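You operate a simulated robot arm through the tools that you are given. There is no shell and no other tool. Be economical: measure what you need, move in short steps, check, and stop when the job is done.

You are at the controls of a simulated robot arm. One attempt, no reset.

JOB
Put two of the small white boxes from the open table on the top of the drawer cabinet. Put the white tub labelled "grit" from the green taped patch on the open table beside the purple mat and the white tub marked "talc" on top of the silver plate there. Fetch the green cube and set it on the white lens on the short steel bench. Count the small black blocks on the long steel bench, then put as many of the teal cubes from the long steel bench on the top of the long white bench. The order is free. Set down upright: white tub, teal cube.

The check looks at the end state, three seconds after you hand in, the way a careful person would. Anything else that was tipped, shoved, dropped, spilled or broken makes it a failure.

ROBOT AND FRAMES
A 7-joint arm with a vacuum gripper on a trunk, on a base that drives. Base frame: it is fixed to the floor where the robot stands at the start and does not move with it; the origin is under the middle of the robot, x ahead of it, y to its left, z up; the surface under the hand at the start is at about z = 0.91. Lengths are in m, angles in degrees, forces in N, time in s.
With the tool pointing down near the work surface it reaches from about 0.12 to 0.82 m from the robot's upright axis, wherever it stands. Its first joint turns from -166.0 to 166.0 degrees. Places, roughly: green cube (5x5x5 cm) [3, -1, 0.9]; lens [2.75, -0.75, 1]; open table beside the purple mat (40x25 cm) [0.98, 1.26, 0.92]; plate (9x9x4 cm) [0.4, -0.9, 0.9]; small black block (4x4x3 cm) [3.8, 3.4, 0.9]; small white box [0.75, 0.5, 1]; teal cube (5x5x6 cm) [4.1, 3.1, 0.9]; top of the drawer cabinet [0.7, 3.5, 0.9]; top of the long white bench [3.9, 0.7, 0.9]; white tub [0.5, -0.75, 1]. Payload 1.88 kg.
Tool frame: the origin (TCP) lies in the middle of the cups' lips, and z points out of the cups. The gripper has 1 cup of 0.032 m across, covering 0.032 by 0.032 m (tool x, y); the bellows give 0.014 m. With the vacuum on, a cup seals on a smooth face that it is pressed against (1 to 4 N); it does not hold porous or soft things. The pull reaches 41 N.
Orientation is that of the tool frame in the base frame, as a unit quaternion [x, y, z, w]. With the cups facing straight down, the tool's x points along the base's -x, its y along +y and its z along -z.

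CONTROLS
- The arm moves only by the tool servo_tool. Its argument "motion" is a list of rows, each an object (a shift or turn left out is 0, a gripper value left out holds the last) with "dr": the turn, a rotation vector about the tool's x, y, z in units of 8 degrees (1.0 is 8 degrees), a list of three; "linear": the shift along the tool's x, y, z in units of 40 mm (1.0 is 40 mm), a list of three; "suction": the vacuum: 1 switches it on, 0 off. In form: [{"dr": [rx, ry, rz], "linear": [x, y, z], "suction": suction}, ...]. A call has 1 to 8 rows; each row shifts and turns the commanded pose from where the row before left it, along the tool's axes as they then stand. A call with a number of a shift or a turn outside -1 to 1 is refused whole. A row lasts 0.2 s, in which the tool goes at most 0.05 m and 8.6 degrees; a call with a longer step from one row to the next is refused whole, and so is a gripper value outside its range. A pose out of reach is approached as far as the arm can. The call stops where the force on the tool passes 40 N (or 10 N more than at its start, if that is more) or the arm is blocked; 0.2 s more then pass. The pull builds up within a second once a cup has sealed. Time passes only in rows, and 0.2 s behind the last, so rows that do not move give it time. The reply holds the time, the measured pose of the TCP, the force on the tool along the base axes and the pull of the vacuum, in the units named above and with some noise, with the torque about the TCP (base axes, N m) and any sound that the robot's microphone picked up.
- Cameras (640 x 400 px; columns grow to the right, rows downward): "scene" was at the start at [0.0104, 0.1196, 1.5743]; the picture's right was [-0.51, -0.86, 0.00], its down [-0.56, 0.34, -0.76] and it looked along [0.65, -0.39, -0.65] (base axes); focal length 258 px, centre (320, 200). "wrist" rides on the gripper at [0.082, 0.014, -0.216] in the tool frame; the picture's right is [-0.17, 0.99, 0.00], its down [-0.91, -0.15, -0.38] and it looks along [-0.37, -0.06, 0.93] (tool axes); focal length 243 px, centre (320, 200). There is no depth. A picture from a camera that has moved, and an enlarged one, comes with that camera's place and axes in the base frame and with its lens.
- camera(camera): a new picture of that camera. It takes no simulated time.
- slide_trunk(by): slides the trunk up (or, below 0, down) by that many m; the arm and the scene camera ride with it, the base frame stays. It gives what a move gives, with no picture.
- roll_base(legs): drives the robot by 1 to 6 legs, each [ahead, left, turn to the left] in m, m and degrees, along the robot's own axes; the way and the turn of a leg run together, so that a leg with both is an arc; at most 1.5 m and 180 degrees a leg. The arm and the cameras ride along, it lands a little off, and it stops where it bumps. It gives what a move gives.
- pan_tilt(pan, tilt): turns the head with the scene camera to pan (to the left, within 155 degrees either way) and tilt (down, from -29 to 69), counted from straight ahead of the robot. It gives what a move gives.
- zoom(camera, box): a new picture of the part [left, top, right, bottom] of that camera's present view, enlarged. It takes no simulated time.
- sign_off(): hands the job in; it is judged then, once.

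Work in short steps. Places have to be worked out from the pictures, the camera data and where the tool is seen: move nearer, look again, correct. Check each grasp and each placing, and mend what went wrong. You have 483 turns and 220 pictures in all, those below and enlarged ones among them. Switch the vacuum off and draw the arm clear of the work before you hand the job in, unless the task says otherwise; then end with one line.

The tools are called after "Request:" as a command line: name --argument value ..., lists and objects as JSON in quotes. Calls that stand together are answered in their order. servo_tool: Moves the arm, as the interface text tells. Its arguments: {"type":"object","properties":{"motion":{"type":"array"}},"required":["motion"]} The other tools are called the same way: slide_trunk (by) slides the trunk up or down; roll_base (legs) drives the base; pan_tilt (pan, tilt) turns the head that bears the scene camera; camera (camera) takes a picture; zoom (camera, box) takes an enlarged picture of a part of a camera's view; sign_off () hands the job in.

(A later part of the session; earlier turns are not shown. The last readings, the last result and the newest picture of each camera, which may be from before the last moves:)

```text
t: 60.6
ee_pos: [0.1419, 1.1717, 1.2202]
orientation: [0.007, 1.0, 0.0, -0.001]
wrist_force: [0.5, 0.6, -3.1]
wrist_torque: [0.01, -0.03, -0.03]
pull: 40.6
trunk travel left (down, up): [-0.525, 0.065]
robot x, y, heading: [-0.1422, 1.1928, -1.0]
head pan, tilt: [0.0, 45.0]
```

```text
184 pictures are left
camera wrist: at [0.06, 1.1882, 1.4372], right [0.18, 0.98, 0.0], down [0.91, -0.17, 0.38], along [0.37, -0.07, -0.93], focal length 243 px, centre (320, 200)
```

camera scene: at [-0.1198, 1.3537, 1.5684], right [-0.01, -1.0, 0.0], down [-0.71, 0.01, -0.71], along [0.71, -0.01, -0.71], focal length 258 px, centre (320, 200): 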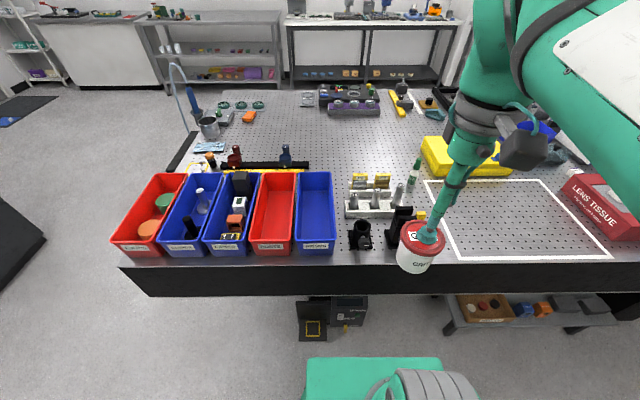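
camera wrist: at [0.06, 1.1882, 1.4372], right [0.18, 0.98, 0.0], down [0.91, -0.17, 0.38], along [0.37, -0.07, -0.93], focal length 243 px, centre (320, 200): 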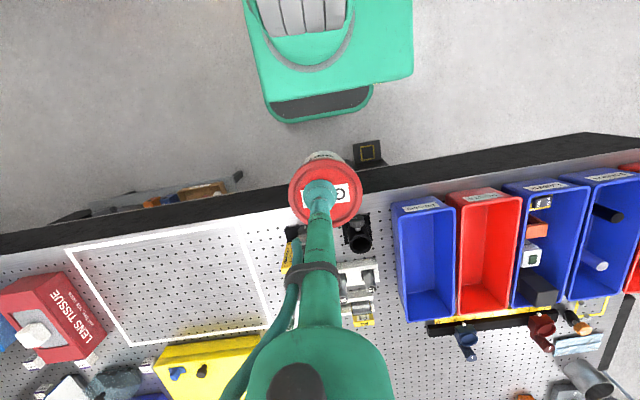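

The target area lies in front of the purple mat (table spans x≈0.28–1.45), reachable better from the far side. I look at the way round the table's left end.

Request:
pan_tilt --pan 50 --tilt 25

Request:
camera --camera "scene"

Request:
pan_tilt --pan 100 --tilt 35

Request:
camera --camera "scene"

```text
t: 61.8
ee_pos: [0.1419, 1.173, 1.2203]
orientation: [0.007, 1.0, 0.0, 0.0]
wrist_force: [0.0, -0.3, -2.5]
wrist_torque: [0.01, 0.01, -0.01]
pull: 40.6
trunk travel left (down, up): [-0.525, 0.065]
robot x, y, heading: [-0.1414, 1.1925, -0.8]
head pan, tilt: [50.0, 25.0]
```

```text
183 pictures are left
camera scene: at [-0.1409, 1.4245, 1.5989], right [0.76, -0.65, 0.0], down [-0.28, -0.32, -0.91], along [0.59, 0.69, -0.42], focal length 258 px, centre (320, 200)
```

scene: 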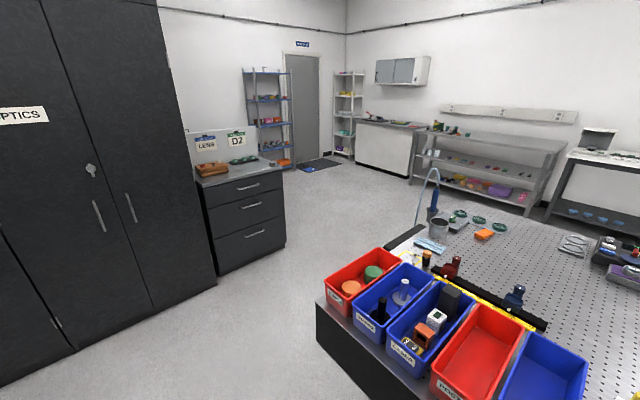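

```text
t: 63.0
ee_pos: [0.1429, 1.173, 1.2211]
orientation: [0.007, 1.0, 0.0, 0.001]
wrist_force: [0.3, -0.3, -1.5]
wrist_torque: [0.01, 0.02, 0.0]
pull: 41.1
trunk travel left (down, up): [-0.525, 0.065]
robot x, y, heading: [-0.1412, 1.1938, -0.9]
head pan, tilt: [100.0, 35.0]
```

```text
182 pictures are left
camera scene: at [-0.2152, 1.4417, 1.5832], right [0.99, 0.16, 0.0], down [0.09, -0.57, -0.82], along [-0.13, 0.81, -0.57], focal length 258 px, centre (320, 200)
```

scene: 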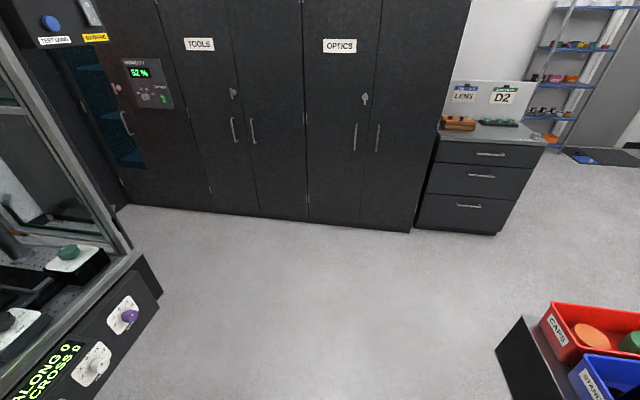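

The passage between the table end (y≈1.88) and cabinets (y≈3.3) is open. I drive round to the far side and turn to face the table.

Request:
roll_base --legs '[[0, 1.35, 0], [1.0, 0, 0], [1.0, 0, 0], [0, 0, 90], [0, 0, 90]]'

Request:
pan_tilt --pan 60 --tilt 35

Request:
camera --camera "scene"

```text
t: 87.0
ee_pos: [1.5578, 2.6267, 1.2208]
orientation: [0.999, 0.035, 0.0, 0.0]
wrist_force: [-0.5, 0.9, -1.8]
wrist_torque: [0.03, -0.03, 0.01]
pull: 40.6
trunk travel left (down, up): [-0.525, 0.065]
robot x, y, heading: [1.8406, 2.6283, -175.9]
head pan, tilt: [100.0, 35.0]
```

```text
t: 88.1
ee_pos: [1.5562, 2.627, 1.2202]
orientation: [0.999, 0.034, 0.0, 0.0]
wrist_force: [0.7, -0.7, -2.6]
wrist_torque: [0.0, -0.02, 0.01]
pull: 40.9
trunk travel left (down, up): [-0.525, 0.065]
robot x, y, heading: [1.84, 2.6318, -176.4]
head pan, tilt: [60.0, 35.0]
```

```text
181 pictures are left
camera scene: at [1.8721, 2.3927, 1.5832], right [-0.9, 0.44, 0.0], down [0.25, 0.52, -0.82], along [-0.36, -0.74, -0.57], focal length 258 px, centre (320, 200)
```

scene: 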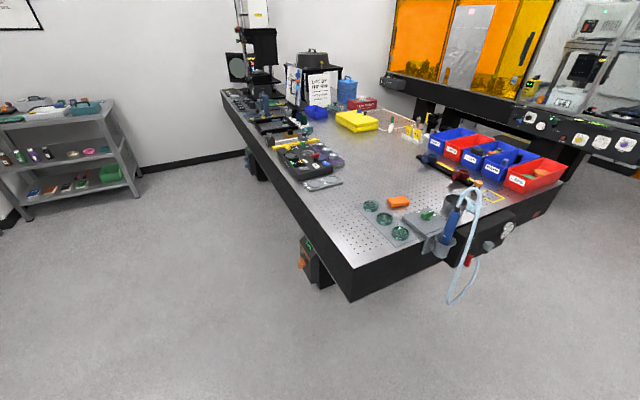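

I straighten the heading and drive along the far side to y≈1.28, staying at x≈1.84 away from the device on the table leg.

Request:
roll_base --legs '[[0, 0, -3.8], [0, 1.35, 0]]'

Request:
pan_tilt --pan 0 --tilt 45

Request:
camera --camera "scene"

Request:
camera --camera "wrist"

```text
t: 95.3
ee_pos: [1.5818, 1.2863, 1.2205]
orientation: [1.0, 0.016, 0.0, 0.0]
wrist_force: [0.0, 0.2, -2.8]
wrist_torque: [-0.01, -0.01, 0.0]
pull: 40.7
trunk travel left (down, up): [-0.525, 0.065]
robot x, y, heading: [1.8673, 1.2805, -178.2]
head pan, tilt: [60.0, 35.0]
```

```text
t: 96.6
ee_pos: [1.5811, 1.2872, 1.2197]
orientation: [1.0, 0.015, 0.0, 0.0]
wrist_force: [0.1, -0.3, -2.4]
wrist_torque: [0.01, -0.03, -0.02]
pull: 40.8
trunk travel left (down, up): [-0.525, 0.065]
robot x, y, heading: [1.8654, 1.2823, -178.4]
head pan, tilt: [0.0, 45.0]
```

```text
180 pictures are left
camera scene: at [1.8476, 1.117, 1.5684], right [-0.03, 1.0, 0.0], down [0.71, 0.02, -0.71], along [-0.71, -0.02, -0.71], focal length 258 px, centre (320, 200)
```

scene: 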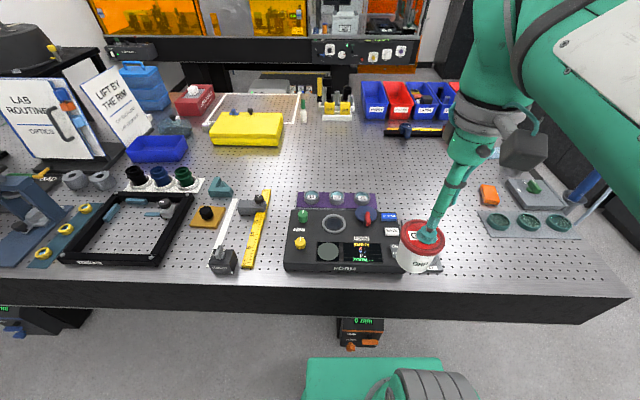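

```text
179 pictures are left
camera wrist: at [1.6635, 1.2761, 1.4372], right [-0.13, -0.99, 0.0], down [-0.92, 0.12, 0.37], along [-0.37, 0.05, -0.93], focal length 243 px, centre (320, 200)
```

wrist: 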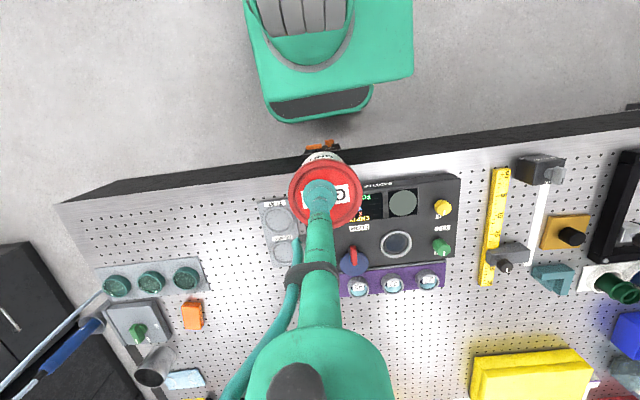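

Mat occupies about x 1.15–1.25, y 1.07–1.36; free table at about (1.04,1.24). I drive 0.06 m closer, then extend.

Request:
roll_base --legs '[[0.06, 0, 0]]'

Request:
servo_tool --motion '[{"linear": [-1, 0, 0]}, {"linear": [-1, 0, 0]}, {"linear": [-1, 0, 0]}, {"linear": [-1, 0, 0]}, {"linear": [-1, 0, 0]}, {"linear": [-1, 0, 0]}, {"linear": [-1, 0, 0]}, {"linear": [-1, 0, 0]}]'

Request:
camera --camera "scene"

Request:
camera --camera "wrist"

```text
t: 97.5
ee_pos: [1.522, 1.2842, 1.2206]
orientation: [1.0, 0.016, 0.0, 0.0]
wrist_force: [0.7, 1.0, -2.2]
wrist_torque: [0.01, -0.06, 0.0]
pull: 40.7
trunk travel left (down, up): [-0.525, 0.065]
robot x, y, heading: [1.8059, 1.2822, -178.1]
head pan, tilt: [0.0, 45.0]
```

```text
t: 99.3
ee_pos: [1.2046, 1.2756, 1.2194]
orientation: [1.0, 0.016, 0.0, 0.0]
wrist_force: [0.1, 0.3, -2.3]
wrist_torque: [-0.03, 0.01, -0.03]
pull: 40.6
trunk travel left (down, up): [-0.525, 0.065]
robot x, y, heading: [1.8052, 1.2807, -178.1]
head pan, tilt: [0.0, 45.0]
```

```text
178 pictures are left
camera scene: at [1.7883, 1.1151, 1.5683], right [-0.03, 1.0, 0.0], down [0.71, 0.02, -0.71], along [-0.71, -0.02, -0.71], focal length 258 px, centre (320, 200)
```

scene: 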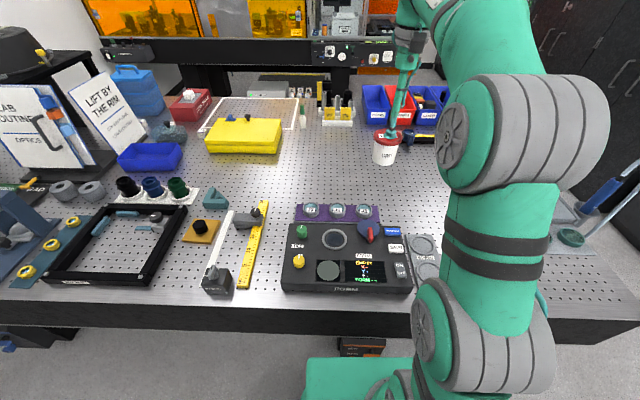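

```text
177 pictures are left
camera wrist: at [1.2865, 1.2649, 1.4365], right [-0.13, -0.99, 0.0], down [-0.92, 0.12, 0.37], along [-0.37, 0.05, -0.93], focal length 243 px, centre (320, 200)
```

wrist: 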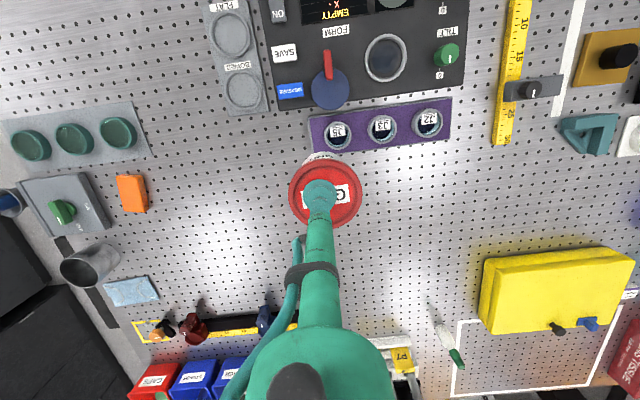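

The three-jar purple mat is just behind; I extend to about (1.05,1.26) and lower.

Request:
servo_tool --motion '[{"linear": [-0.97, 0.05, 0]}, {"linear": [-0.97, 0.05, 0]}, {"linear": [-0.97, 0.05, 0]}, {"linear": [-0.97, 0.05, 0]}, {"linear": [0, 0, 1]}, {"linear": [0, 0, 1]}, {"linear": [0, 0, 1]}]'

Request:
camera --camera "wrist"

```text
t: 101.0
ee_pos: [1.0446, 1.2628, 1.0986]
orientation: [1.0, 0.015, 0.002, 0.0]
wrist_force: [0.4, -0.4, -2.0]
wrist_torque: [0.01, -0.08, 0.0]
pull: 41.2
out of reach, approached as far as the arm can: row 3, 4, 5, 6, 7
trunk travel left (down, up): [-0.525, 0.065]
robot x, y, heading: [1.8067, 1.2827, -177.9]
head pan, tilt: [0.0, 45.0]
```

```text
176 pictures are left
camera wrist: at [1.1269, 1.2513, 1.3162], right [-0.13, -0.99, 0.0], down [-0.92, 0.12, 0.37], along [-0.37, 0.05, -0.93], focal length 243 px, centre (320, 200)
```

wrist: 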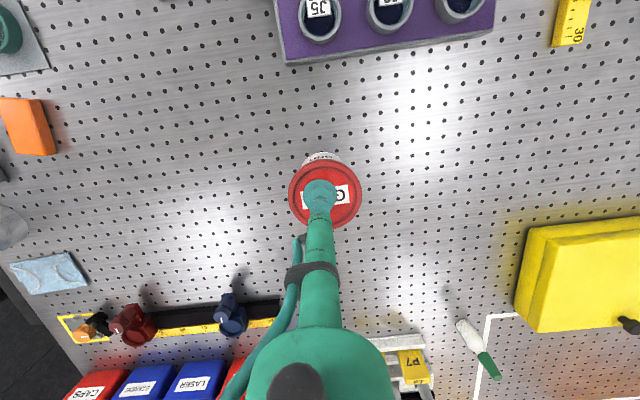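

Fine spot, between mat and the rest. Lower towards z≈0.984.

Request:
servo_tool --motion '[{"linear": [0, 0, 1]}, {"linear": [0, 0, 1]}, {"linear": [0, 0, 0.5]}, {}]'

```text
t: 102.0
ee_pos: [1.0402, 1.2647, 1.0501]
orientation: [1.0, 0.016, 0.014, 0.001]
wrist_force: [-0.2, 0.8, -2.9]
wrist_torque: [0.02, 0.01, 0.0]
pull: 41.2
out of reach, approached as far as the arm can: row 1, 2, 3
trunk travel left (down, up): [-0.525, 0.065]
robot x, y, heading: [1.8074, 1.2762, -177.6]
head pan, tilt: [0.0, 45.0]
```

At the arm's reach limit. I bring the command back to a reachable upright pose and use the trunk to lower instead.

Request:
servo_tool --motion '[{"linear": [0.3, 0, -1]}, {"linear": [0, 0, -0.8]}, {}]'

Request:
slide_trunk --by -0.06

```text
t: 102.8
ee_pos: [1.0419, 1.2635, 1.1202]
orientation: [1.0, 0.016, 0.004, 0.0]
wrist_force: [-1.9, 0.4, -4.0]
wrist_torque: [0.02, -0.22, 0.0]
pull: 40.7
out of reach, approached as far as the arm can: row 1
trunk travel left (down, up): [-0.525, 0.065]
robot x, y, heading: [1.8079, 1.2789, -178.0]
head pan, tilt: [0.0, 45.0]
```

```text
t: 103.8
ee_pos: [1.0448, 1.2634, 1.064]
orientation: [1.0, 0.016, 0.0, -0.001]
wrist_force: [0.4, -0.2, -2.4]
wrist_torque: [0.03, -0.02, 0.01]
pull: 40.4
trunk travel left (down, up): [-0.465, 0.125]
robot x, y, heading: [1.8039, 1.2771, -178.0]
head pan, tilt: [0.0, 45.0]
```

Upright again at z 1.064. Lower the trunk another 0.07.

Request:
slide_trunk --by -0.07

```text
t: 104.8
ee_pos: [1.044, 1.2635, 0.9957]
orientation: [1.0, 0.016, 0.0, 0.0]
wrist_force: [0.9, -0.4, -1.6]
wrist_torque: [0.03, 0.03, 0.05]
pull: 40.8
trunk travel left (down, up): [-0.395, 0.195]
robot x, y, heading: [1.8086, 1.2804, -178.0]
head pan, tilt: [0.0, 45.0]
```

Request:
servo_tool --motion '[{"linear": [0, 0, 0.15]}, {"linear": [0, 0, 0.1]}, {}]'

```text
t: 105.6
ee_pos: [1.0451, 1.2625, 0.9856]
orientation: [1.0, 0.016, -0.002, 0.0]
wrist_force: [-3.6, 0.2, 8.4]
wrist_torque: [-0.08, 0.03, -0.02]
pull: 41.2
trunk travel left (down, up): [-0.395, 0.195]
robot x, y, heading: [1.8065, 1.2827, -178.1]
head pan, tilt: [0.0, 45.0]
```

Contact at 0.9856. Release and rise.

Request:
servo_tool --motion '[{"suction": 0}, {}, {}, {}, {"linear": [0, 0, -0.15]}, {"linear": [0, 0, -0.6]}, {"linear": [0, 0, -1]}]'

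Request:
slide_trunk --by 0.19

Request:
camera --camera "wrist"

```text
t: 107.2
ee_pos: [1.0629, 1.2622, 1.0318]
orientation: [1.0, 0.015, 0.0, 0.0]
wrist_force: [0.2, -0.5, -0.8]
wrist_torque: [-0.03, -0.02, -0.01]
pull: 0.2
out of reach, approached as far as the arm can: row 6, 7
trunk travel left (down, up): [-0.395, 0.195]
robot x, y, heading: [1.8041, 1.2812, -178.2]
head pan, tilt: [0.0, 45.0]
```

```text
t: 109.3
ee_pos: [1.0634, 1.262, 1.2216]
orientation: [1.0, 0.015, 0.0, 0.0]
wrist_force: [0.2, 0.0, -0.7]
wrist_torque: [-0.03, -0.05, 0.02]
pull: 0.1
trunk travel left (down, up): [-0.585, 0.005]
robot x, y, heading: [1.8072, 1.283, -178.0]
head pan, tilt: [0.0, 45.0]
```

```text
175 pictures are left
camera wrist: at [1.1458, 1.2515, 1.4386], right [-0.13, -0.99, 0.0], down [-0.92, 0.12, 0.37], along [-0.37, 0.05, -0.93], focal length 243 px, centre (320, 200)
```

wrist: 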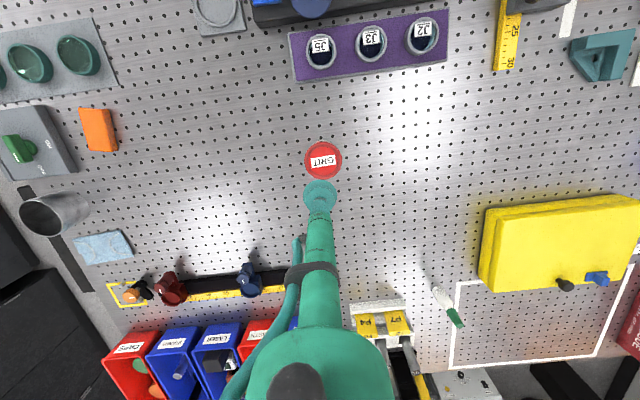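

GRIT stands upright beside the mat. Now I retract the arm and head to the short steel bench.

Request:
servo_tool --motion '[{"linear": [1, 0, 0]}, {"linear": [1, 0, 0]}, {"linear": [1, 0, 0]}, {"linear": [1, 0, 0]}, {"linear": [1, 0, 0]}, {"linear": [1, 0, 0]}, {"linear": [1, 0, 0]}, {"linear": [1, 0, 0]}]'

Request:
servo_tool --motion '[{"linear": [1, 0, 0]}, {"linear": [1, 0, 0]}, {"linear": [1, 0, 0]}, {"linear": [1, 0, 0]}]'

Request:
roll_base --legs '[[-0.6, 0, 0], [0, 0, 88]]'

Request:
pan_tilt --pan 0 --tilt 25

Request:
camera --camera "scene"

```text
t: 111.1
ee_pos: [1.386, 1.2689, 1.2243]
orientation: [1.0, 0.016, -0.003, 0.0]
wrist_force: [1.6, -0.1, -0.2]
wrist_torque: [-0.01, 0.32, -0.02]
pull: 0.0
out of reach, approached as far as the arm can: row 1
trunk travel left (down, up): [-0.585, 0.005]
robot x, y, heading: [1.8084, 1.2787, -178.0]
head pan, tilt: [0.0, 45.0]
```

```text
t: 112.1
ee_pos: [1.545, 1.2774, 1.2232]
orientation: [1.0, 0.016, 0.0, 0.001]
wrist_force: [0.4, 0.6, 0.5]
wrist_torque: [0.01, 0.0, 0.0]
pull: 0.1
trunk travel left (down, up): [-0.585, 0.005]
robot x, y, heading: [1.8085, 1.2791, -178.0]
head pan, tilt: [0.0, 45.0]
```

```text
t: 119.3
ee_pos: [2.4109, 1.038, 1.2235]
orientation: [0.705, 0.709, 0.0, 0.0]
wrist_force: [-0.2, -0.6, -0.6]
wrist_torque: [0.0, 0.0, -0.02]
pull: 0.0
trunk travel left (down, up): [-0.585, 0.005]
robot x, y, heading: [2.4136, 1.3034, -89.8]
head pan, tilt: [0.0, 45.0]
```

```text
t: 120.1
ee_pos: [2.4105, 1.0371, 1.224]
orientation: [0.706, 0.708, 0.0, 0.001]
wrist_force: [0.5, -0.7, 0.8]
wrist_torque: [-0.03, -0.03, -0.02]
pull: 0.1
trunk travel left (down, up): [-0.585, 0.005]
robot x, y, heading: [2.4136, 1.2982, -89.9]
head pan, tilt: [0.0, 25.0]
```

```text
174 pictures are left
camera scene: at [2.5756, 1.2691, 1.6589], right [-1.0, -0.01, 0.0], down [0.0, 0.42, -0.91], along [0.0, -0.91, -0.42], focal length 258 px, centre (320, 200)
```

scene: 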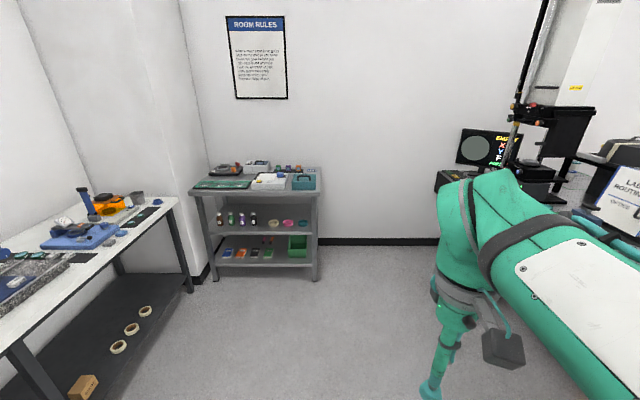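

Bench spans x≈2.57–3.5, front at y≈-0.55. I drive in front of it.

Request:
roll_base --legs '[[0, 0.48, 0], [1.25, 0, 0]]'

Request:
pan_tilt --pan 0 --tilt 45

Request:
camera --camera "scene"

Request:
camera --camera "wrist"

```text
t: 128.9
ee_pos: [2.875, -0.2057, 1.2228]
orientation: [0.715, 0.699, 0.0, 0.0]
wrist_force: [-0.5, -0.2, 0.3]
wrist_torque: [0.02, 0.01, 0.0]
pull: 0.1
trunk travel left (down, up): [-0.585, 0.005]
robot x, y, heading: [2.885, 0.0579, -91.5]
head pan, tilt: [0.0, 25.0]
```

```text
t: 129.7
ee_pos: [2.875, -0.2062, 1.2241]
orientation: [0.715, 0.699, 0.0, 0.0]
wrist_force: [0.5, 0.0, -0.1]
wrist_torque: [0.01, -0.02, 0.02]
pull: 0.1
trunk travel left (down, up): [-0.585, 0.005]
robot x, y, heading: [2.8852, 0.059, -91.3]
head pan, tilt: [0.0, 45.0]
```

```text
173 pictures are left
camera scene: at [3.0474, 0.0319, 1.6284], right [-1.0, 0.02, 0.0], down [0.02, 0.71, -0.71], along [-0.02, -0.71, -0.71], focal length 258 px, centre (320, 200)
```

scene: 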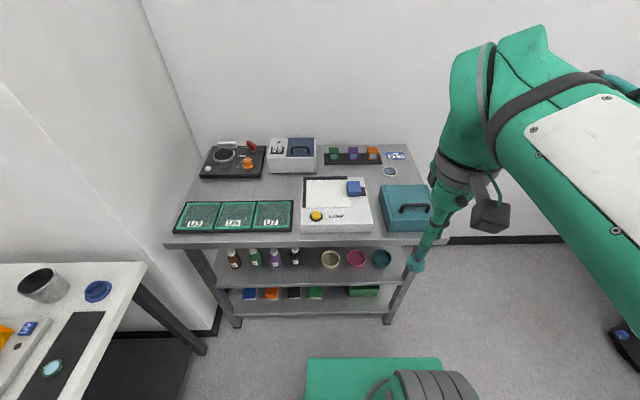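

```text
172 pictures are left
camera wrist: at [2.8905, -0.1241, 1.4401], right [0.98, -0.19, 0.0], down [-0.17, -0.91, 0.38], along [-0.07, -0.37, -0.93], focal length 243 px, centre (320, 200)
```

wrist: 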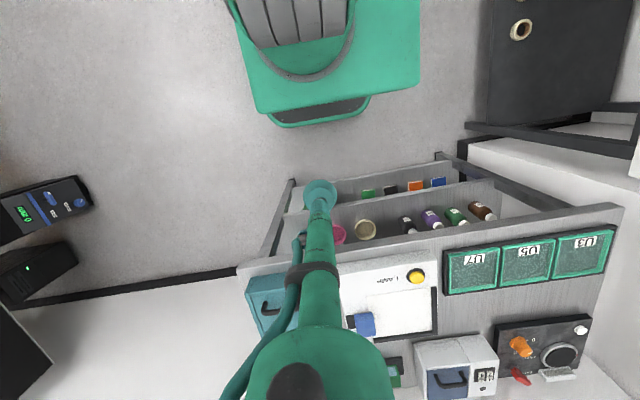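

Zoom on the cubes and lens.

Request:
zoom --camera "scene" --box '[290, 130, 450, 230]'

```text
4.00 times, centred on (370, 180) of scene
camera zoom: at [3.0474, 0.0319, 1.6284], right [-1.0, 0.02, 0.0], down [0.02, 0.71, -0.71], along [-0.02, -0.71, -0.71], focal length 1032 px, centre (120, 280)
```

zoom: 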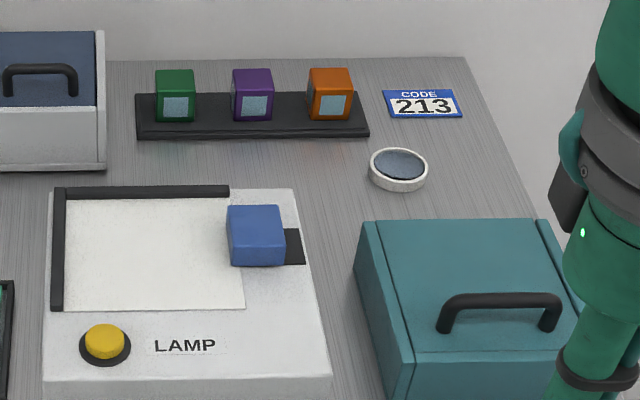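

Bench front is at y≈-0.485. I drive closer (to y≈-0.15) and centre on x≈2.93.

Request:
roll_base --legs '[[0, 0.05, 1.4], [0.2, 0, 0]]'

Request:
camera --camera "wrist"

Request:
pan_tilt --pan 0 --tilt 55

Request:
camera --camera "scene"

```text
t: 131.8
ee_pos: [2.9322, -0.4092, 1.2231]
orientation: [0.706, 0.708, 0.0, 0.0]
wrist_force: [-0.2, 0.3, 0.4]
wrist_torque: [0.01, -0.01, 0.0]
pull: 0.1
trunk travel left (down, up): [-0.585, 0.005]
robot x, y, heading: [2.9373, -0.148, -89.6]
head pan, tilt: [0.0, 45.0]
```

```text
170 pictures are left
camera wrist: at [2.9449, -0.3268, 1.44], right [0.99, -0.16, 0.0], down [-0.15, -0.91, 0.37], along [-0.06, -0.37, -0.93], focal length 243 px, centre (320, 200)
```

wrist: 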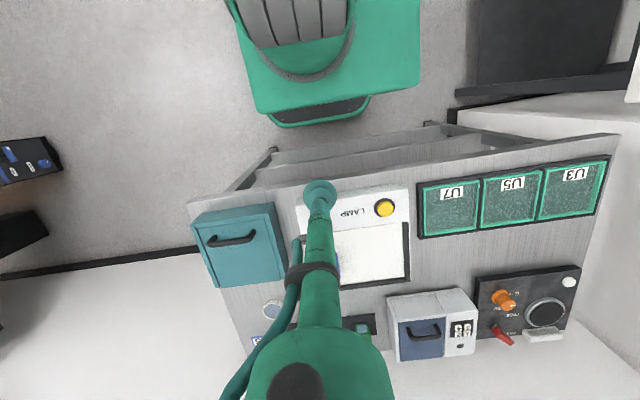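

```text
t: 132.6
ee_pos: [2.9315, -0.4085, 1.2237]
orientation: [0.706, 0.708, -0.001, 0.001]
wrist_force: [-0.2, 0.0, 0.3]
wrist_torque: [0.01, -0.02, 0.01]
pull: 0.0
trunk travel left (down, up): [-0.585, 0.005]
robot x, y, heading: [2.933, -0.1432, -89.7]
head pan, tilt: [0.0, 55.0]
```

```text
169 pictures are left
camera scene: at [3.0981, -0.1575, 1.615], right [-1.0, 0.0, 0.0], down [0.0, 0.82, -0.57], along [0.0, -0.57, -0.82], focal length 258 px, centre (320, 200)
```

scene: 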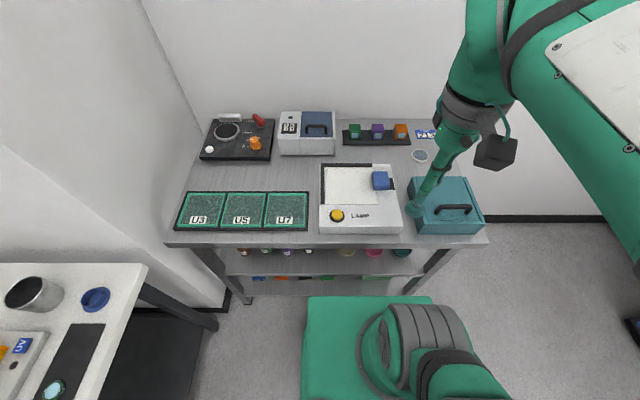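

Cube ≈(2.965,-0.935), lens ≈(2.725,-0.84). Extend toward the cube at height.

Request:
servo_tool --motion '[{"linear": [-1, 0.1, 0]}, {"linear": [-1, 0.1, 0]}, {"linear": [-1, 0.1, 0]}, {"linear": [-1, 0.1, 0]}, {"linear": [-1, 0.1, 0]}, {"linear": [-1, 0.1, 0]}, {"linear": [-1, 0.1, 0]}, {"linear": [-1, 0.1, 0]}]'

Request:
servo_tool --motion '[{"linear": [-1, 0, 0]}, {"linear": [-1, 0, 0]}, {"linear": [-1, 0, 0]}]'

Request:
camera --camera "wrist"

```text
t: 134.4
ee_pos: [2.9636, -0.7283, 1.2217]
orientation: [0.707, 0.707, 0.002, 0.0]
wrist_force: [-0.3, 0.3, 0.1]
wrist_torque: [-0.02, 0.02, -0.01]
pull: 0.0
trunk travel left (down, up): [-0.585, 0.005]
robot x, y, heading: [2.9371, -0.1433, -89.8]
head pan, tilt: [0.0, 55.0]
```

```text
t: 135.2
ee_pos: [2.9645, -0.8479, 1.2228]
orientation: [0.707, 0.708, 0.001, 0.0]
wrist_force: [0.9, -0.3, -0.2]
wrist_torque: [0.02, -0.01, 0.0]
pull: 0.0
trunk travel left (down, up): [-0.585, 0.005]
robot x, y, heading: [2.9329, -0.1468, -90.0]
head pan, tilt: [0.0, 55.0]
```

```text
168 pictures are left
camera wrist: at [2.9771, -0.765, 1.4397], right [0.99, -0.17, 0.0], down [-0.15, -0.91, 0.37], along [-0.06, -0.37, -0.93], focal length 243 px, centre (320, 200)
```

wrist: 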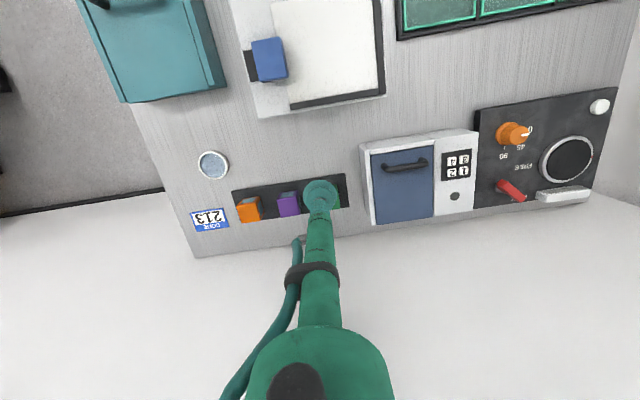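

Move over the cube (2.966,-0.937), then lower by trunk to keep reach.

Request:
servo_tool --motion '[{"linear": [-0.8, 0, 0]}, {"linear": [-0.8, 0, 0]}, {"linear": [-0.6, 0, 0]}, {}]'

Request:
slide_trunk --by -0.16

Request:
camera --camera "wrist"

```text
t: 136.2
ee_pos: [2.9664, -0.8979, 1.2039]
orientation: [0.706, 0.708, 0.001, 0.001]
wrist_force: [-0.3, -0.7, 0.1]
wrist_torque: [-0.01, 0.01, -0.03]
pull: 0.2
out of reach, approached as far as the arm can: row 2, 3
trunk travel left (down, up): [-0.585, 0.005]
robot x, y, heading: [2.9347, -0.1468, -89.8]
head pan, tilt: [0.0, 55.0]
```

```text
t: 138.0
ee_pos: [2.9659, -0.8979, 1.0451]
orientation: [0.707, 0.707, 0.0, 0.002]
wrist_force: [0.5, -0.2, -1.0]
wrist_torque: [-0.01, -0.02, 0.01]
pull: 0.0
trunk travel left (down, up): [-0.425, 0.165]
robot x, y, heading: [2.9381, -0.1469, -89.7]
head pan, tilt: [0.0, 55.0]
```

```text
167 pictures are left
camera wrist: at [2.9798, -0.815, 1.2611], right [0.99, -0.16, 0.0], down [-0.15, -0.91, 0.38], along [-0.06, -0.37, -0.93], focal length 243 px, centre (320, 200)
```

wrist: 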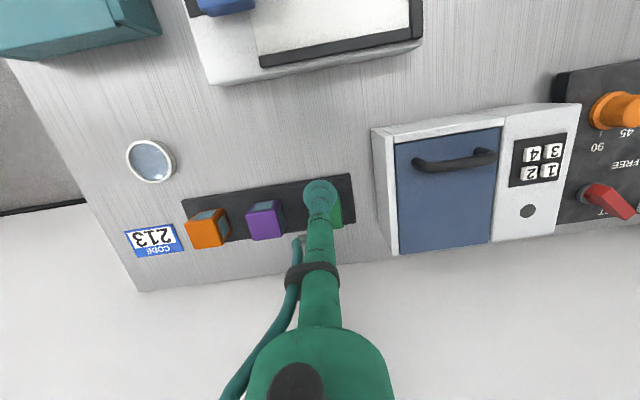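

Reach is limited at this arm height. I raise the trunk and reach lower with the arm, which should extend farther.

Request:
slide_trunk --by 0.1

Request:
servo_tool --motion '[{"linear": [0, 0, 1]}, {"linear": [0, 0, 1]}, {"linear": [-0.3, 0, 0.4]}, {"linear": [-0.4, 0, 0]}, {}]'

```text
t: 139.3
ee_pos: [2.9679, -0.8978, 1.1428]
orientation: [0.707, 0.708, 0.0, 0.001]
wrist_force: [0.0, -0.1, -0.9]
wrist_torque: [0.02, -0.02, 0.01]
pull: 0.1
trunk travel left (down, up): [-0.525, 0.065]
robot x, y, heading: [2.9344, -0.1431, -90.1]
head pan, tilt: [0.0, 55.0]
```

```text
t: 140.5
ee_pos: [2.9664, -0.9244, 1.0478]
orientation: [0.707, 0.707, 0.0, 0.001]
wrist_force: [0.6, 0.5, 0.1]
wrist_torque: [-0.01, 0.01, -0.01]
pull: 0.0
trunk travel left (down, up): [-0.525, 0.065]
robot x, y, heading: [2.9359, -0.1462, -90.2]
head pan, tilt: [0.0, 55.0]
```

That works. Look to refine the target.

Request:
servo_tool --motion '[{"linear": [-0.4, 0, 0]}, {}]'

Request:
camera --camera "wrist"

Request:
zoom --camera "scene" --box '[280, 80, 440, 180]'

```text
t: 141.1
ee_pos: [2.9679, -0.9389, 1.0509]
orientation: [0.707, 0.707, -0.001, 0.003]
wrist_force: [-0.2, 0.8, 0.6]
wrist_torque: [-0.12, 0.02, -0.01]
pull: 0.0
trunk travel left (down, up): [-0.525, 0.065]
robot x, y, heading: [2.9356, -0.1454, -89.9]
head pan, tilt: [0.0, 55.0]
```

```text
166 pictures are left
camera wrist: at [2.9797, -0.8554, 1.2677], right [0.99, -0.17, 0.0], down [-0.15, -0.91, 0.38], along [-0.06, -0.38, -0.92], focal length 243 px, centre (320, 200)
```

wrist: 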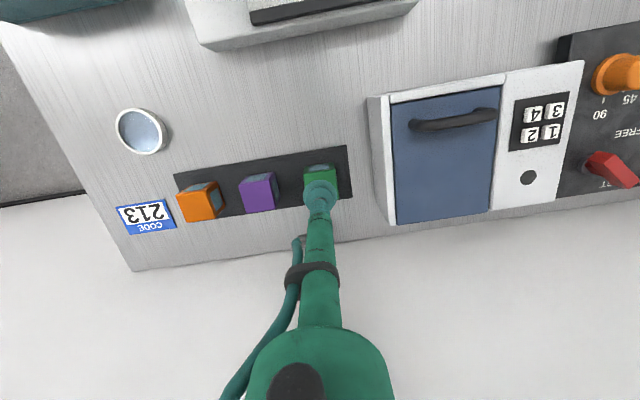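

```text
4.00 times, centred on (360, 130) of scene
camera zoom: at [3.0979, -0.1552, 1.5551], right [-1.0, 0.0, 0.0], down [0.0, 0.82, -0.57], along [0.0, -0.57, -0.82], focal length 1032 px, centre (160, 480)
```

zoom: 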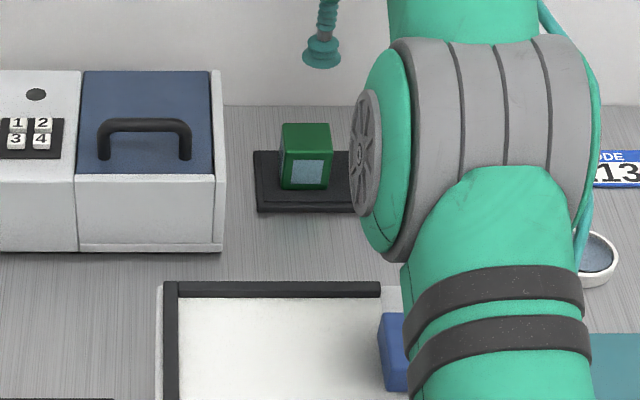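

Zoom on the wrist view to locate the cube's top accurately.

Request:
zoom --camera "wrist" --box '[240, 130, 400, 230]'

```text
4.00 times, centred on (320, 180) of wrist
camera zoom: at [2.9797, -0.8554, 1.2677], right [0.99, -0.17, 0.0], down [-0.15, -0.91, 0.38], along [-0.06, -0.38, -0.92], focal length 970 px, centre (320, 280)
```

zoom: 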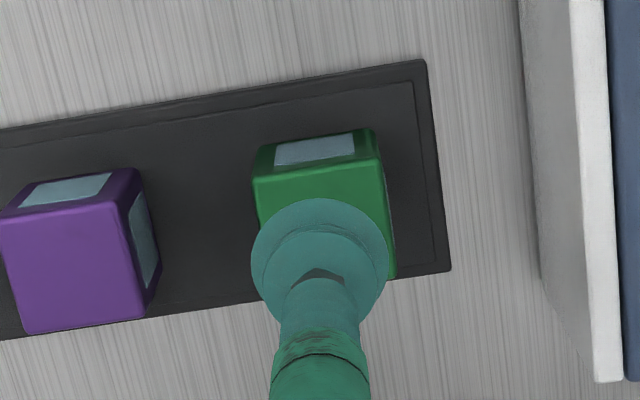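

Cube centre ≈(2.969,-0.963): reach 0.82 is marginal, so I edge the base forward 0.025 m.

Request:
roll_base --legs '[[0.025, 0, 0]]'

Request:
zoom --camera "wrist" --box '[240, 130, 400, 230]'

```text
t: 141.9
ee_pos: [2.9672, -0.9654, 1.0472]
orientation: [0.707, 0.707, 0.001, 0.001]
wrist_force: [-0.6, 0.4, -1.0]
wrist_torque: [0.01, 0.0, -0.03]
pull: 0.1
trunk travel left (down, up): [-0.525, 0.065]
robot x, y, heading: [2.9373, -0.1688, -90.0]
head pan, tilt: [0.0, 55.0]
```

```text
4.00 times, centred on (320, 180) of wrist
camera zoom: at [2.98, -0.8826, 1.2642], right [0.99, -0.17, 0.0], down [-0.15, -0.91, 0.38], along [-0.06, -0.37, -0.93], focal length 970 px, centre (320, 280)
```

zoom: 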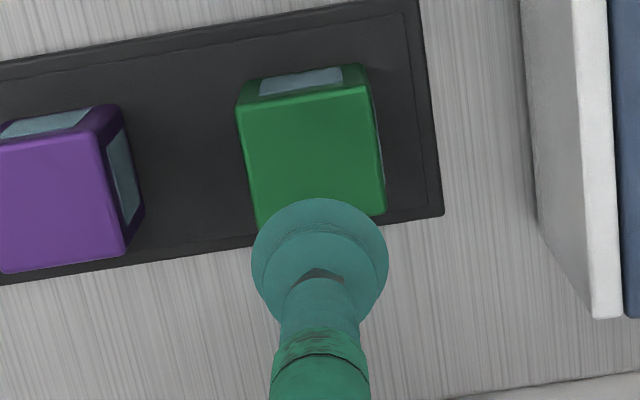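

The cube is now directly under the cup. Descend with vacuum.

Request:
servo_tool --motion '[{"linear": [0, -0.04, 0.7], "suction": 1}, {"linear": [0, 0, 0.7]}, {"linear": [0, 0, 0.2]}, {"linear": [0, 0, 0.15]}, {}]'

```text
t: 143.1
ee_pos: [2.9647, -0.9648, 0.9766]
orientation: [0.707, 0.707, 0.001, 0.001]
wrist_force: [0.1, 0.7, -0.8]
wrist_torque: [0.01, 0.0, -0.02]
pull: 0.1
trunk travel left (down, up): [-0.525, 0.065]
robot x, y, heading: [2.9359, -0.1729, -90.1]
head pan, tilt: [0.0, 55.0]
```

Request:
servo_tool --motion '[{"linear": [0, 0, 0.15]}, {"linear": [0, 0, 0.15]}, {"linear": [0, 0, 0.1]}]'

```text
t: 143.9
ee_pos: [2.9656, -0.966, 0.9615]
orientation: [0.707, 0.707, 0.0, 0.001]
wrist_force: [-0.2, -0.2, -1.0]
wrist_torque: [-0.01, -0.02, 0.01]
pull: 0.0
trunk travel left (down, up): [-0.525, 0.065]
robot x, y, heading: [2.9365, -0.1737, -89.9]
head pan, tilt: [0.0, 55.0]
```

Request:
servo_tool --motion '[{"linear": [0, 0, 0.12]}, {"linear": [0, 0, 0.12]}]'

```text
t: 144.5
ee_pos: [2.9652, -0.9652, 0.9548]
orientation: [0.707, 0.707, -0.001, 0.002]
wrist_force: [-2.0, 3.0, 11.4]
wrist_torque: [0.1, 0.04, -0.05]
pull: 40.8
trunk travel left (down, up): [-0.525, 0.065]
robot x, y, heading: [2.9364, -0.1702, -90.0]
head pan, tilt: [0.0, 55.0]
```

Sealed. Lift and check.

Request:
servo_tool --motion '[{"linear": [0, 0, -0.3]}, {"linear": [0, 0, -0.7]}, {"linear": [0, 0, -1]}, {"linear": [0.5, 0, -0.8]}]'

Request:
servo_tool --motion '[{"linear": [0.5, -0.9, 0]}, {"linear": [0.5, -0.9, 0]}, {"linear": [0.5, -0.9, 0]}, {"linear": [0.3, -0.9, 0]}, {"linear": [0.3, -0.9, 0]}]'

Request:
camera --camera "wrist"

```text
t: 145.5
ee_pos: [2.9643, -0.9445, 1.0639]
orientation: [0.707, 0.707, 0.001, 0.001]
wrist_force: [-0.4, -0.2, -2.3]
wrist_torque: [0.02, 0.0, 0.03]
pull: 40.7
trunk travel left (down, up): [-0.525, 0.065]
robot x, y, heading: [2.9336, -0.1707, -89.9]
head pan, tilt: [0.0, 55.0]
```

```text
t: 146.7
ee_pos: [2.7857, -0.8615, 1.0633]
orientation: [0.707, 0.707, 0.0, 0.001]
wrist_force: [0.1, 0.1, -2.3]
wrist_torque: [-0.01, 0.07, 0.0]
pull: 40.6
trunk travel left (down, up): [-0.525, 0.065]
robot x, y, heading: [2.9371, -0.1681, -89.9]
head pan, tilt: [0.0, 55.0]
```

```text
162 pictures are left
camera wrist: at [2.7985, -0.7789, 1.2792], right [0.99, -0.16, 0.0], down [-0.15, -0.91, 0.37], along [-0.06, -0.37, -0.93], focal length 243 px, centre (320, 200)
```

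wrist: 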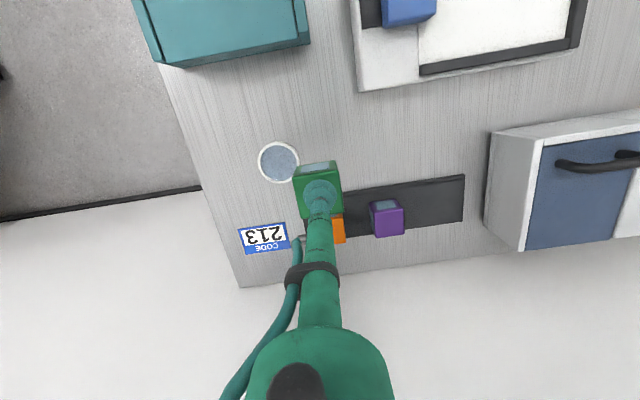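

Lens centre ≈(2.723,-0.851). Move over it and lower partway.

Request:
servo_tool --motion '[{"linear": [0.12, -0.8, 0]}, {"linear": [0.12, -0.77, 0]}, {"linear": [0, 0, 0.8]}, {}]'

Request:
camera --camera "wrist"

Request:
zoom --camera "scene" --box '[350, 80, 510, 180]'

```text
t: 147.7
ee_pos: [2.7209, -0.852, 1.0293]
orientation: [0.708, 0.707, 0.0, 0.001]
wrist_force: [-0.6, 0.0, -1.6]
wrist_torque: [0.03, -0.01, 0.02]
pull: 40.9
trunk travel left (down, up): [-0.525, 0.065]
robot x, y, heading: [2.9364, -0.169, -89.7]
head pan, tilt: [0.0, 55.0]
```

```text
161 pictures are left
camera wrist: at [2.734, -0.7691, 1.2469], right [0.99, -0.17, 0.0], down [-0.15, -0.91, 0.38], along [-0.06, -0.37, -0.93], focal length 243 px, centre (320, 200)
```

wrist: 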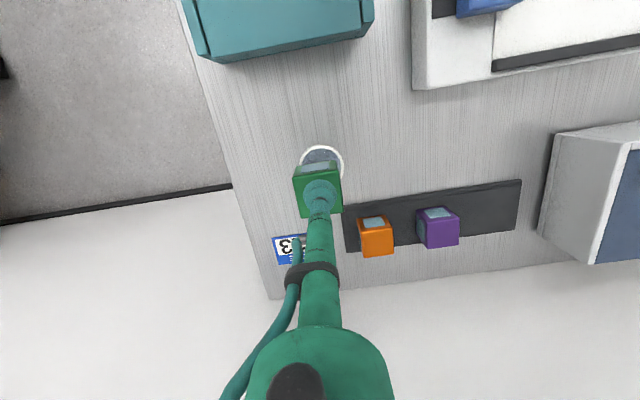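

```text
4.00 times, centred on (430, 130) of scene
camera zoom: at [3.0981, -0.1825, 1.555], right [-1.0, 0.0, 0.0], down [0.0, 0.82, -0.57], along [0.0, -0.57, -0.82], focal length 1032 px, centre (-120, 480)
```

zoom: 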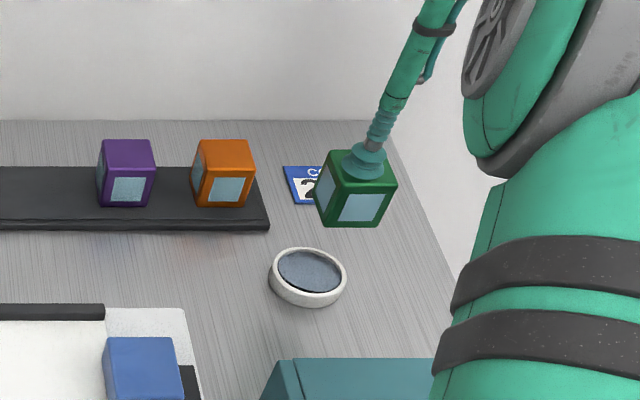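

Aligned over the lens. Lower to contact.

Request:
servo_tool --motion '[{"linear": [-0.05, 0.05, 0.7]}, {"linear": [0, 0, 0.4]}, {"linear": [0, 0, 0.15]}, {}]'

```text
t: 148.7
ee_pos: [2.7254, -0.8533, 0.9802]
orientation: [0.707, 0.707, 0.0, 0.001]
wrist_force: [0.0, -0.4, -1.8]
wrist_torque: [0.01, -0.02, -0.02]
pull: 40.2
trunk travel left (down, up): [-0.525, 0.065]
robot x, y, heading: [2.9351, -0.1686, -89.8]
head pan, tilt: [0.0, 55.0]
```

Request:
servo_tool --motion '[{"linear": [0, 0, 0.15]}, {"linear": [0, 0, 0.12]}, {}]'

```text
t: 149.5
ee_pos: [2.7248, -0.8538, 0.9708]
orientation: [0.706, 0.708, 0.0, 0.002]
wrist_force: [-0.6, -0.1, -0.8]
wrist_torque: [-0.02, 0.0, 0.0]
pull: 40.4
trunk travel left (down, up): [-0.525, 0.065]
robot x, y, heading: [2.9396, -0.1741, -89.7]
head pan, tilt: [0.0, 55.0]
```

Request:
servo_tool --motion '[{"linear": [0, 0, 0.1]}, {}]'

```text
t: 150.1
ee_pos: [2.724, -0.8534, 0.9656]
orientation: [0.707, 0.707, 0.0, 0.001]
wrist_force: [0.5, 0.6, -1.4]
wrist_torque: [-0.01, 0.03, 0.0]
pull: 40.6
trunk travel left (down, up): [-0.525, 0.065]
robot x, y, heading: [2.9362, -0.1691, -89.8]
head pan, tilt: [0.0, 55.0]
```

Request:
servo_tool --motion '[{"linear": [0, 0, 0.1]}, {}]'

Request:
zoom --camera "scene" --box '[350, 80, 510, 180]'

```text
t: 150.7
ee_pos: [2.7242, -0.853, 0.9637]
orientation: [0.707, 0.707, -0.001, 0.002]
wrist_force: [-1.4, 0.0, 4.1]
wrist_torque: [0.03, 0.04, -0.04]
pull: 40.2
trunk travel left (down, up): [-0.525, 0.065]
robot x, y, heading: [2.9342, -0.1689, -90.0]
head pan, tilt: [0.0, 55.0]
```

```text
4.00 times, centred on (430, 130) of scene
camera zoom: at [3.0982, -0.1817, 1.555], right [-1.0, 0.0, 0.0], down [0.0, 0.82, -0.57], along [0.0, -0.57, -0.82], focal length 1032 px, centre (-120, 480)
```

zoom: 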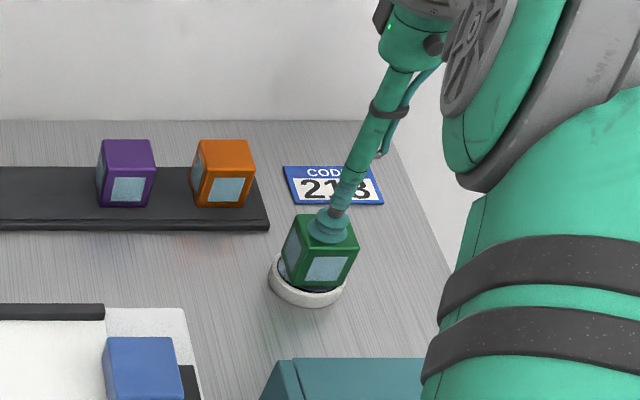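

Contact. The cube sits ~6 mm toward -x of the lens centre; I lift slightly, nudge +x 5 mm, set down and release.

Request:
servo_tool --motion '[{"linear": [0, 0, -0.25]}, {"linear": [0, 0.13, 0]}, {"linear": [0, 0, 0.15]}, {"linear": [0, 0, 0.1]}, {}]'

Request:
servo_tool --motion '[{"suction": 0}, {}, {}, {}, {"linear": [0, 0, -0.15]}, {"linear": [0, 0, -0.6]}, {"linear": [0, 0, -1]}, {"linear": [0, 0, -1]}]'

Request:
zoom --camera "scene" --box '[350, 80, 510, 180]'

```text
t: 151.9
ee_pos: [2.7298, -0.8546, 0.964]
orientation: [0.707, 0.707, 0.0, 0.001]
wrist_force: [-1.1, 0.2, 2.0]
wrist_torque: [0.01, 0.05, 0.02]
pull: 40.8
trunk travel left (down, up): [-0.525, 0.065]
robot x, y, heading: [2.9388, -0.1642, -89.9]
head pan, tilt: [0.0, 55.0]
```

```text
t: 153.7
ee_pos: [2.7293, -0.8508, 1.0709]
orientation: [0.707, 0.708, 0.0, 0.001]
wrist_force: [-0.6, 0.1, -0.7]
wrist_torque: [0.01, 0.01, 0.02]
pull: 0.0
trunk travel left (down, up): [-0.525, 0.065]
robot x, y, heading: [2.9345, -0.1679, -89.9]
head pan, tilt: [0.0, 55.0]
```

```text
4.00 times, centred on (430, 130) of scene
camera zoom: at [3.0981, -0.182, 1.5549], right [-1.0, 0.0, 0.0], down [0.0, 0.82, -0.57], along [0.0, -0.57, -0.82], focal length 1032 px, centre (-120, 480)
```

zoom: 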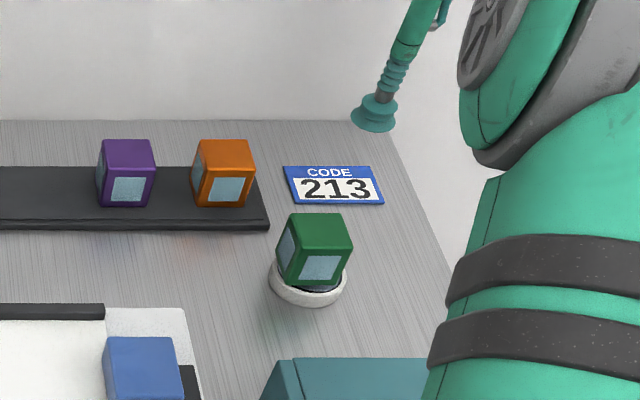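

The cube looks slightly tilted; I look closer.

Request:
servo_tool --motion '[{"linear": [1, 0, -0.5]}, {"linear": [1, 0, 0]}, {"linear": [1, 0, 0]}]'

Request:
zoom --camera "scene" --box '[400, 120, 464, 160]'

Request:
zoom --camera "wrist" --box '[240, 150, 400, 250]'

```text
t: 154.5
ee_pos: [2.7292, -0.7339, 1.0947]
orientation: [0.706, 0.708, 0.0, 0.002]
wrist_force: [-0.8, 0.4, -0.4]
wrist_torque: [0.01, 0.03, 0.02]
pull: 0.1
trunk travel left (down, up): [-0.525, 0.065]
robot x, y, heading: [2.9355, -0.1698, -89.9]
head pan, tilt: [0.0, 55.0]
```

```text
10.00 times, centred on (432, 140) of scene
camera zoom: at [3.0981, -0.1822, 1.5549], right [-1.0, 0.0, 0.0], down [0.0, 0.82, -0.57], along [0.0, -0.57, -0.82], focal length 2580 px, centre (-800, 800)
```

zoom: 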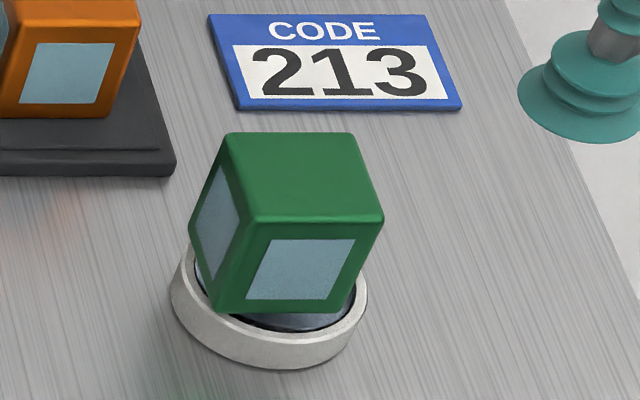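

```text
4.00 times, centred on (320, 200) of wrist
camera zoom: at [2.7432, -0.6507, 1.3101], right [0.99, -0.16, 0.0], down [-0.15, -0.91, 0.38], along [-0.06, -0.37, -0.93], focal length 970 px, centre (320, 200)
```

zoom: 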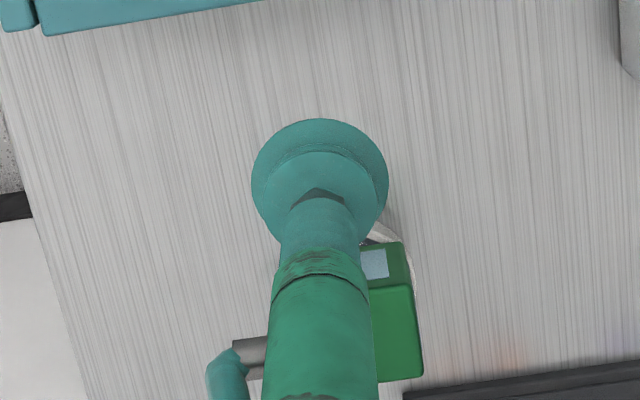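

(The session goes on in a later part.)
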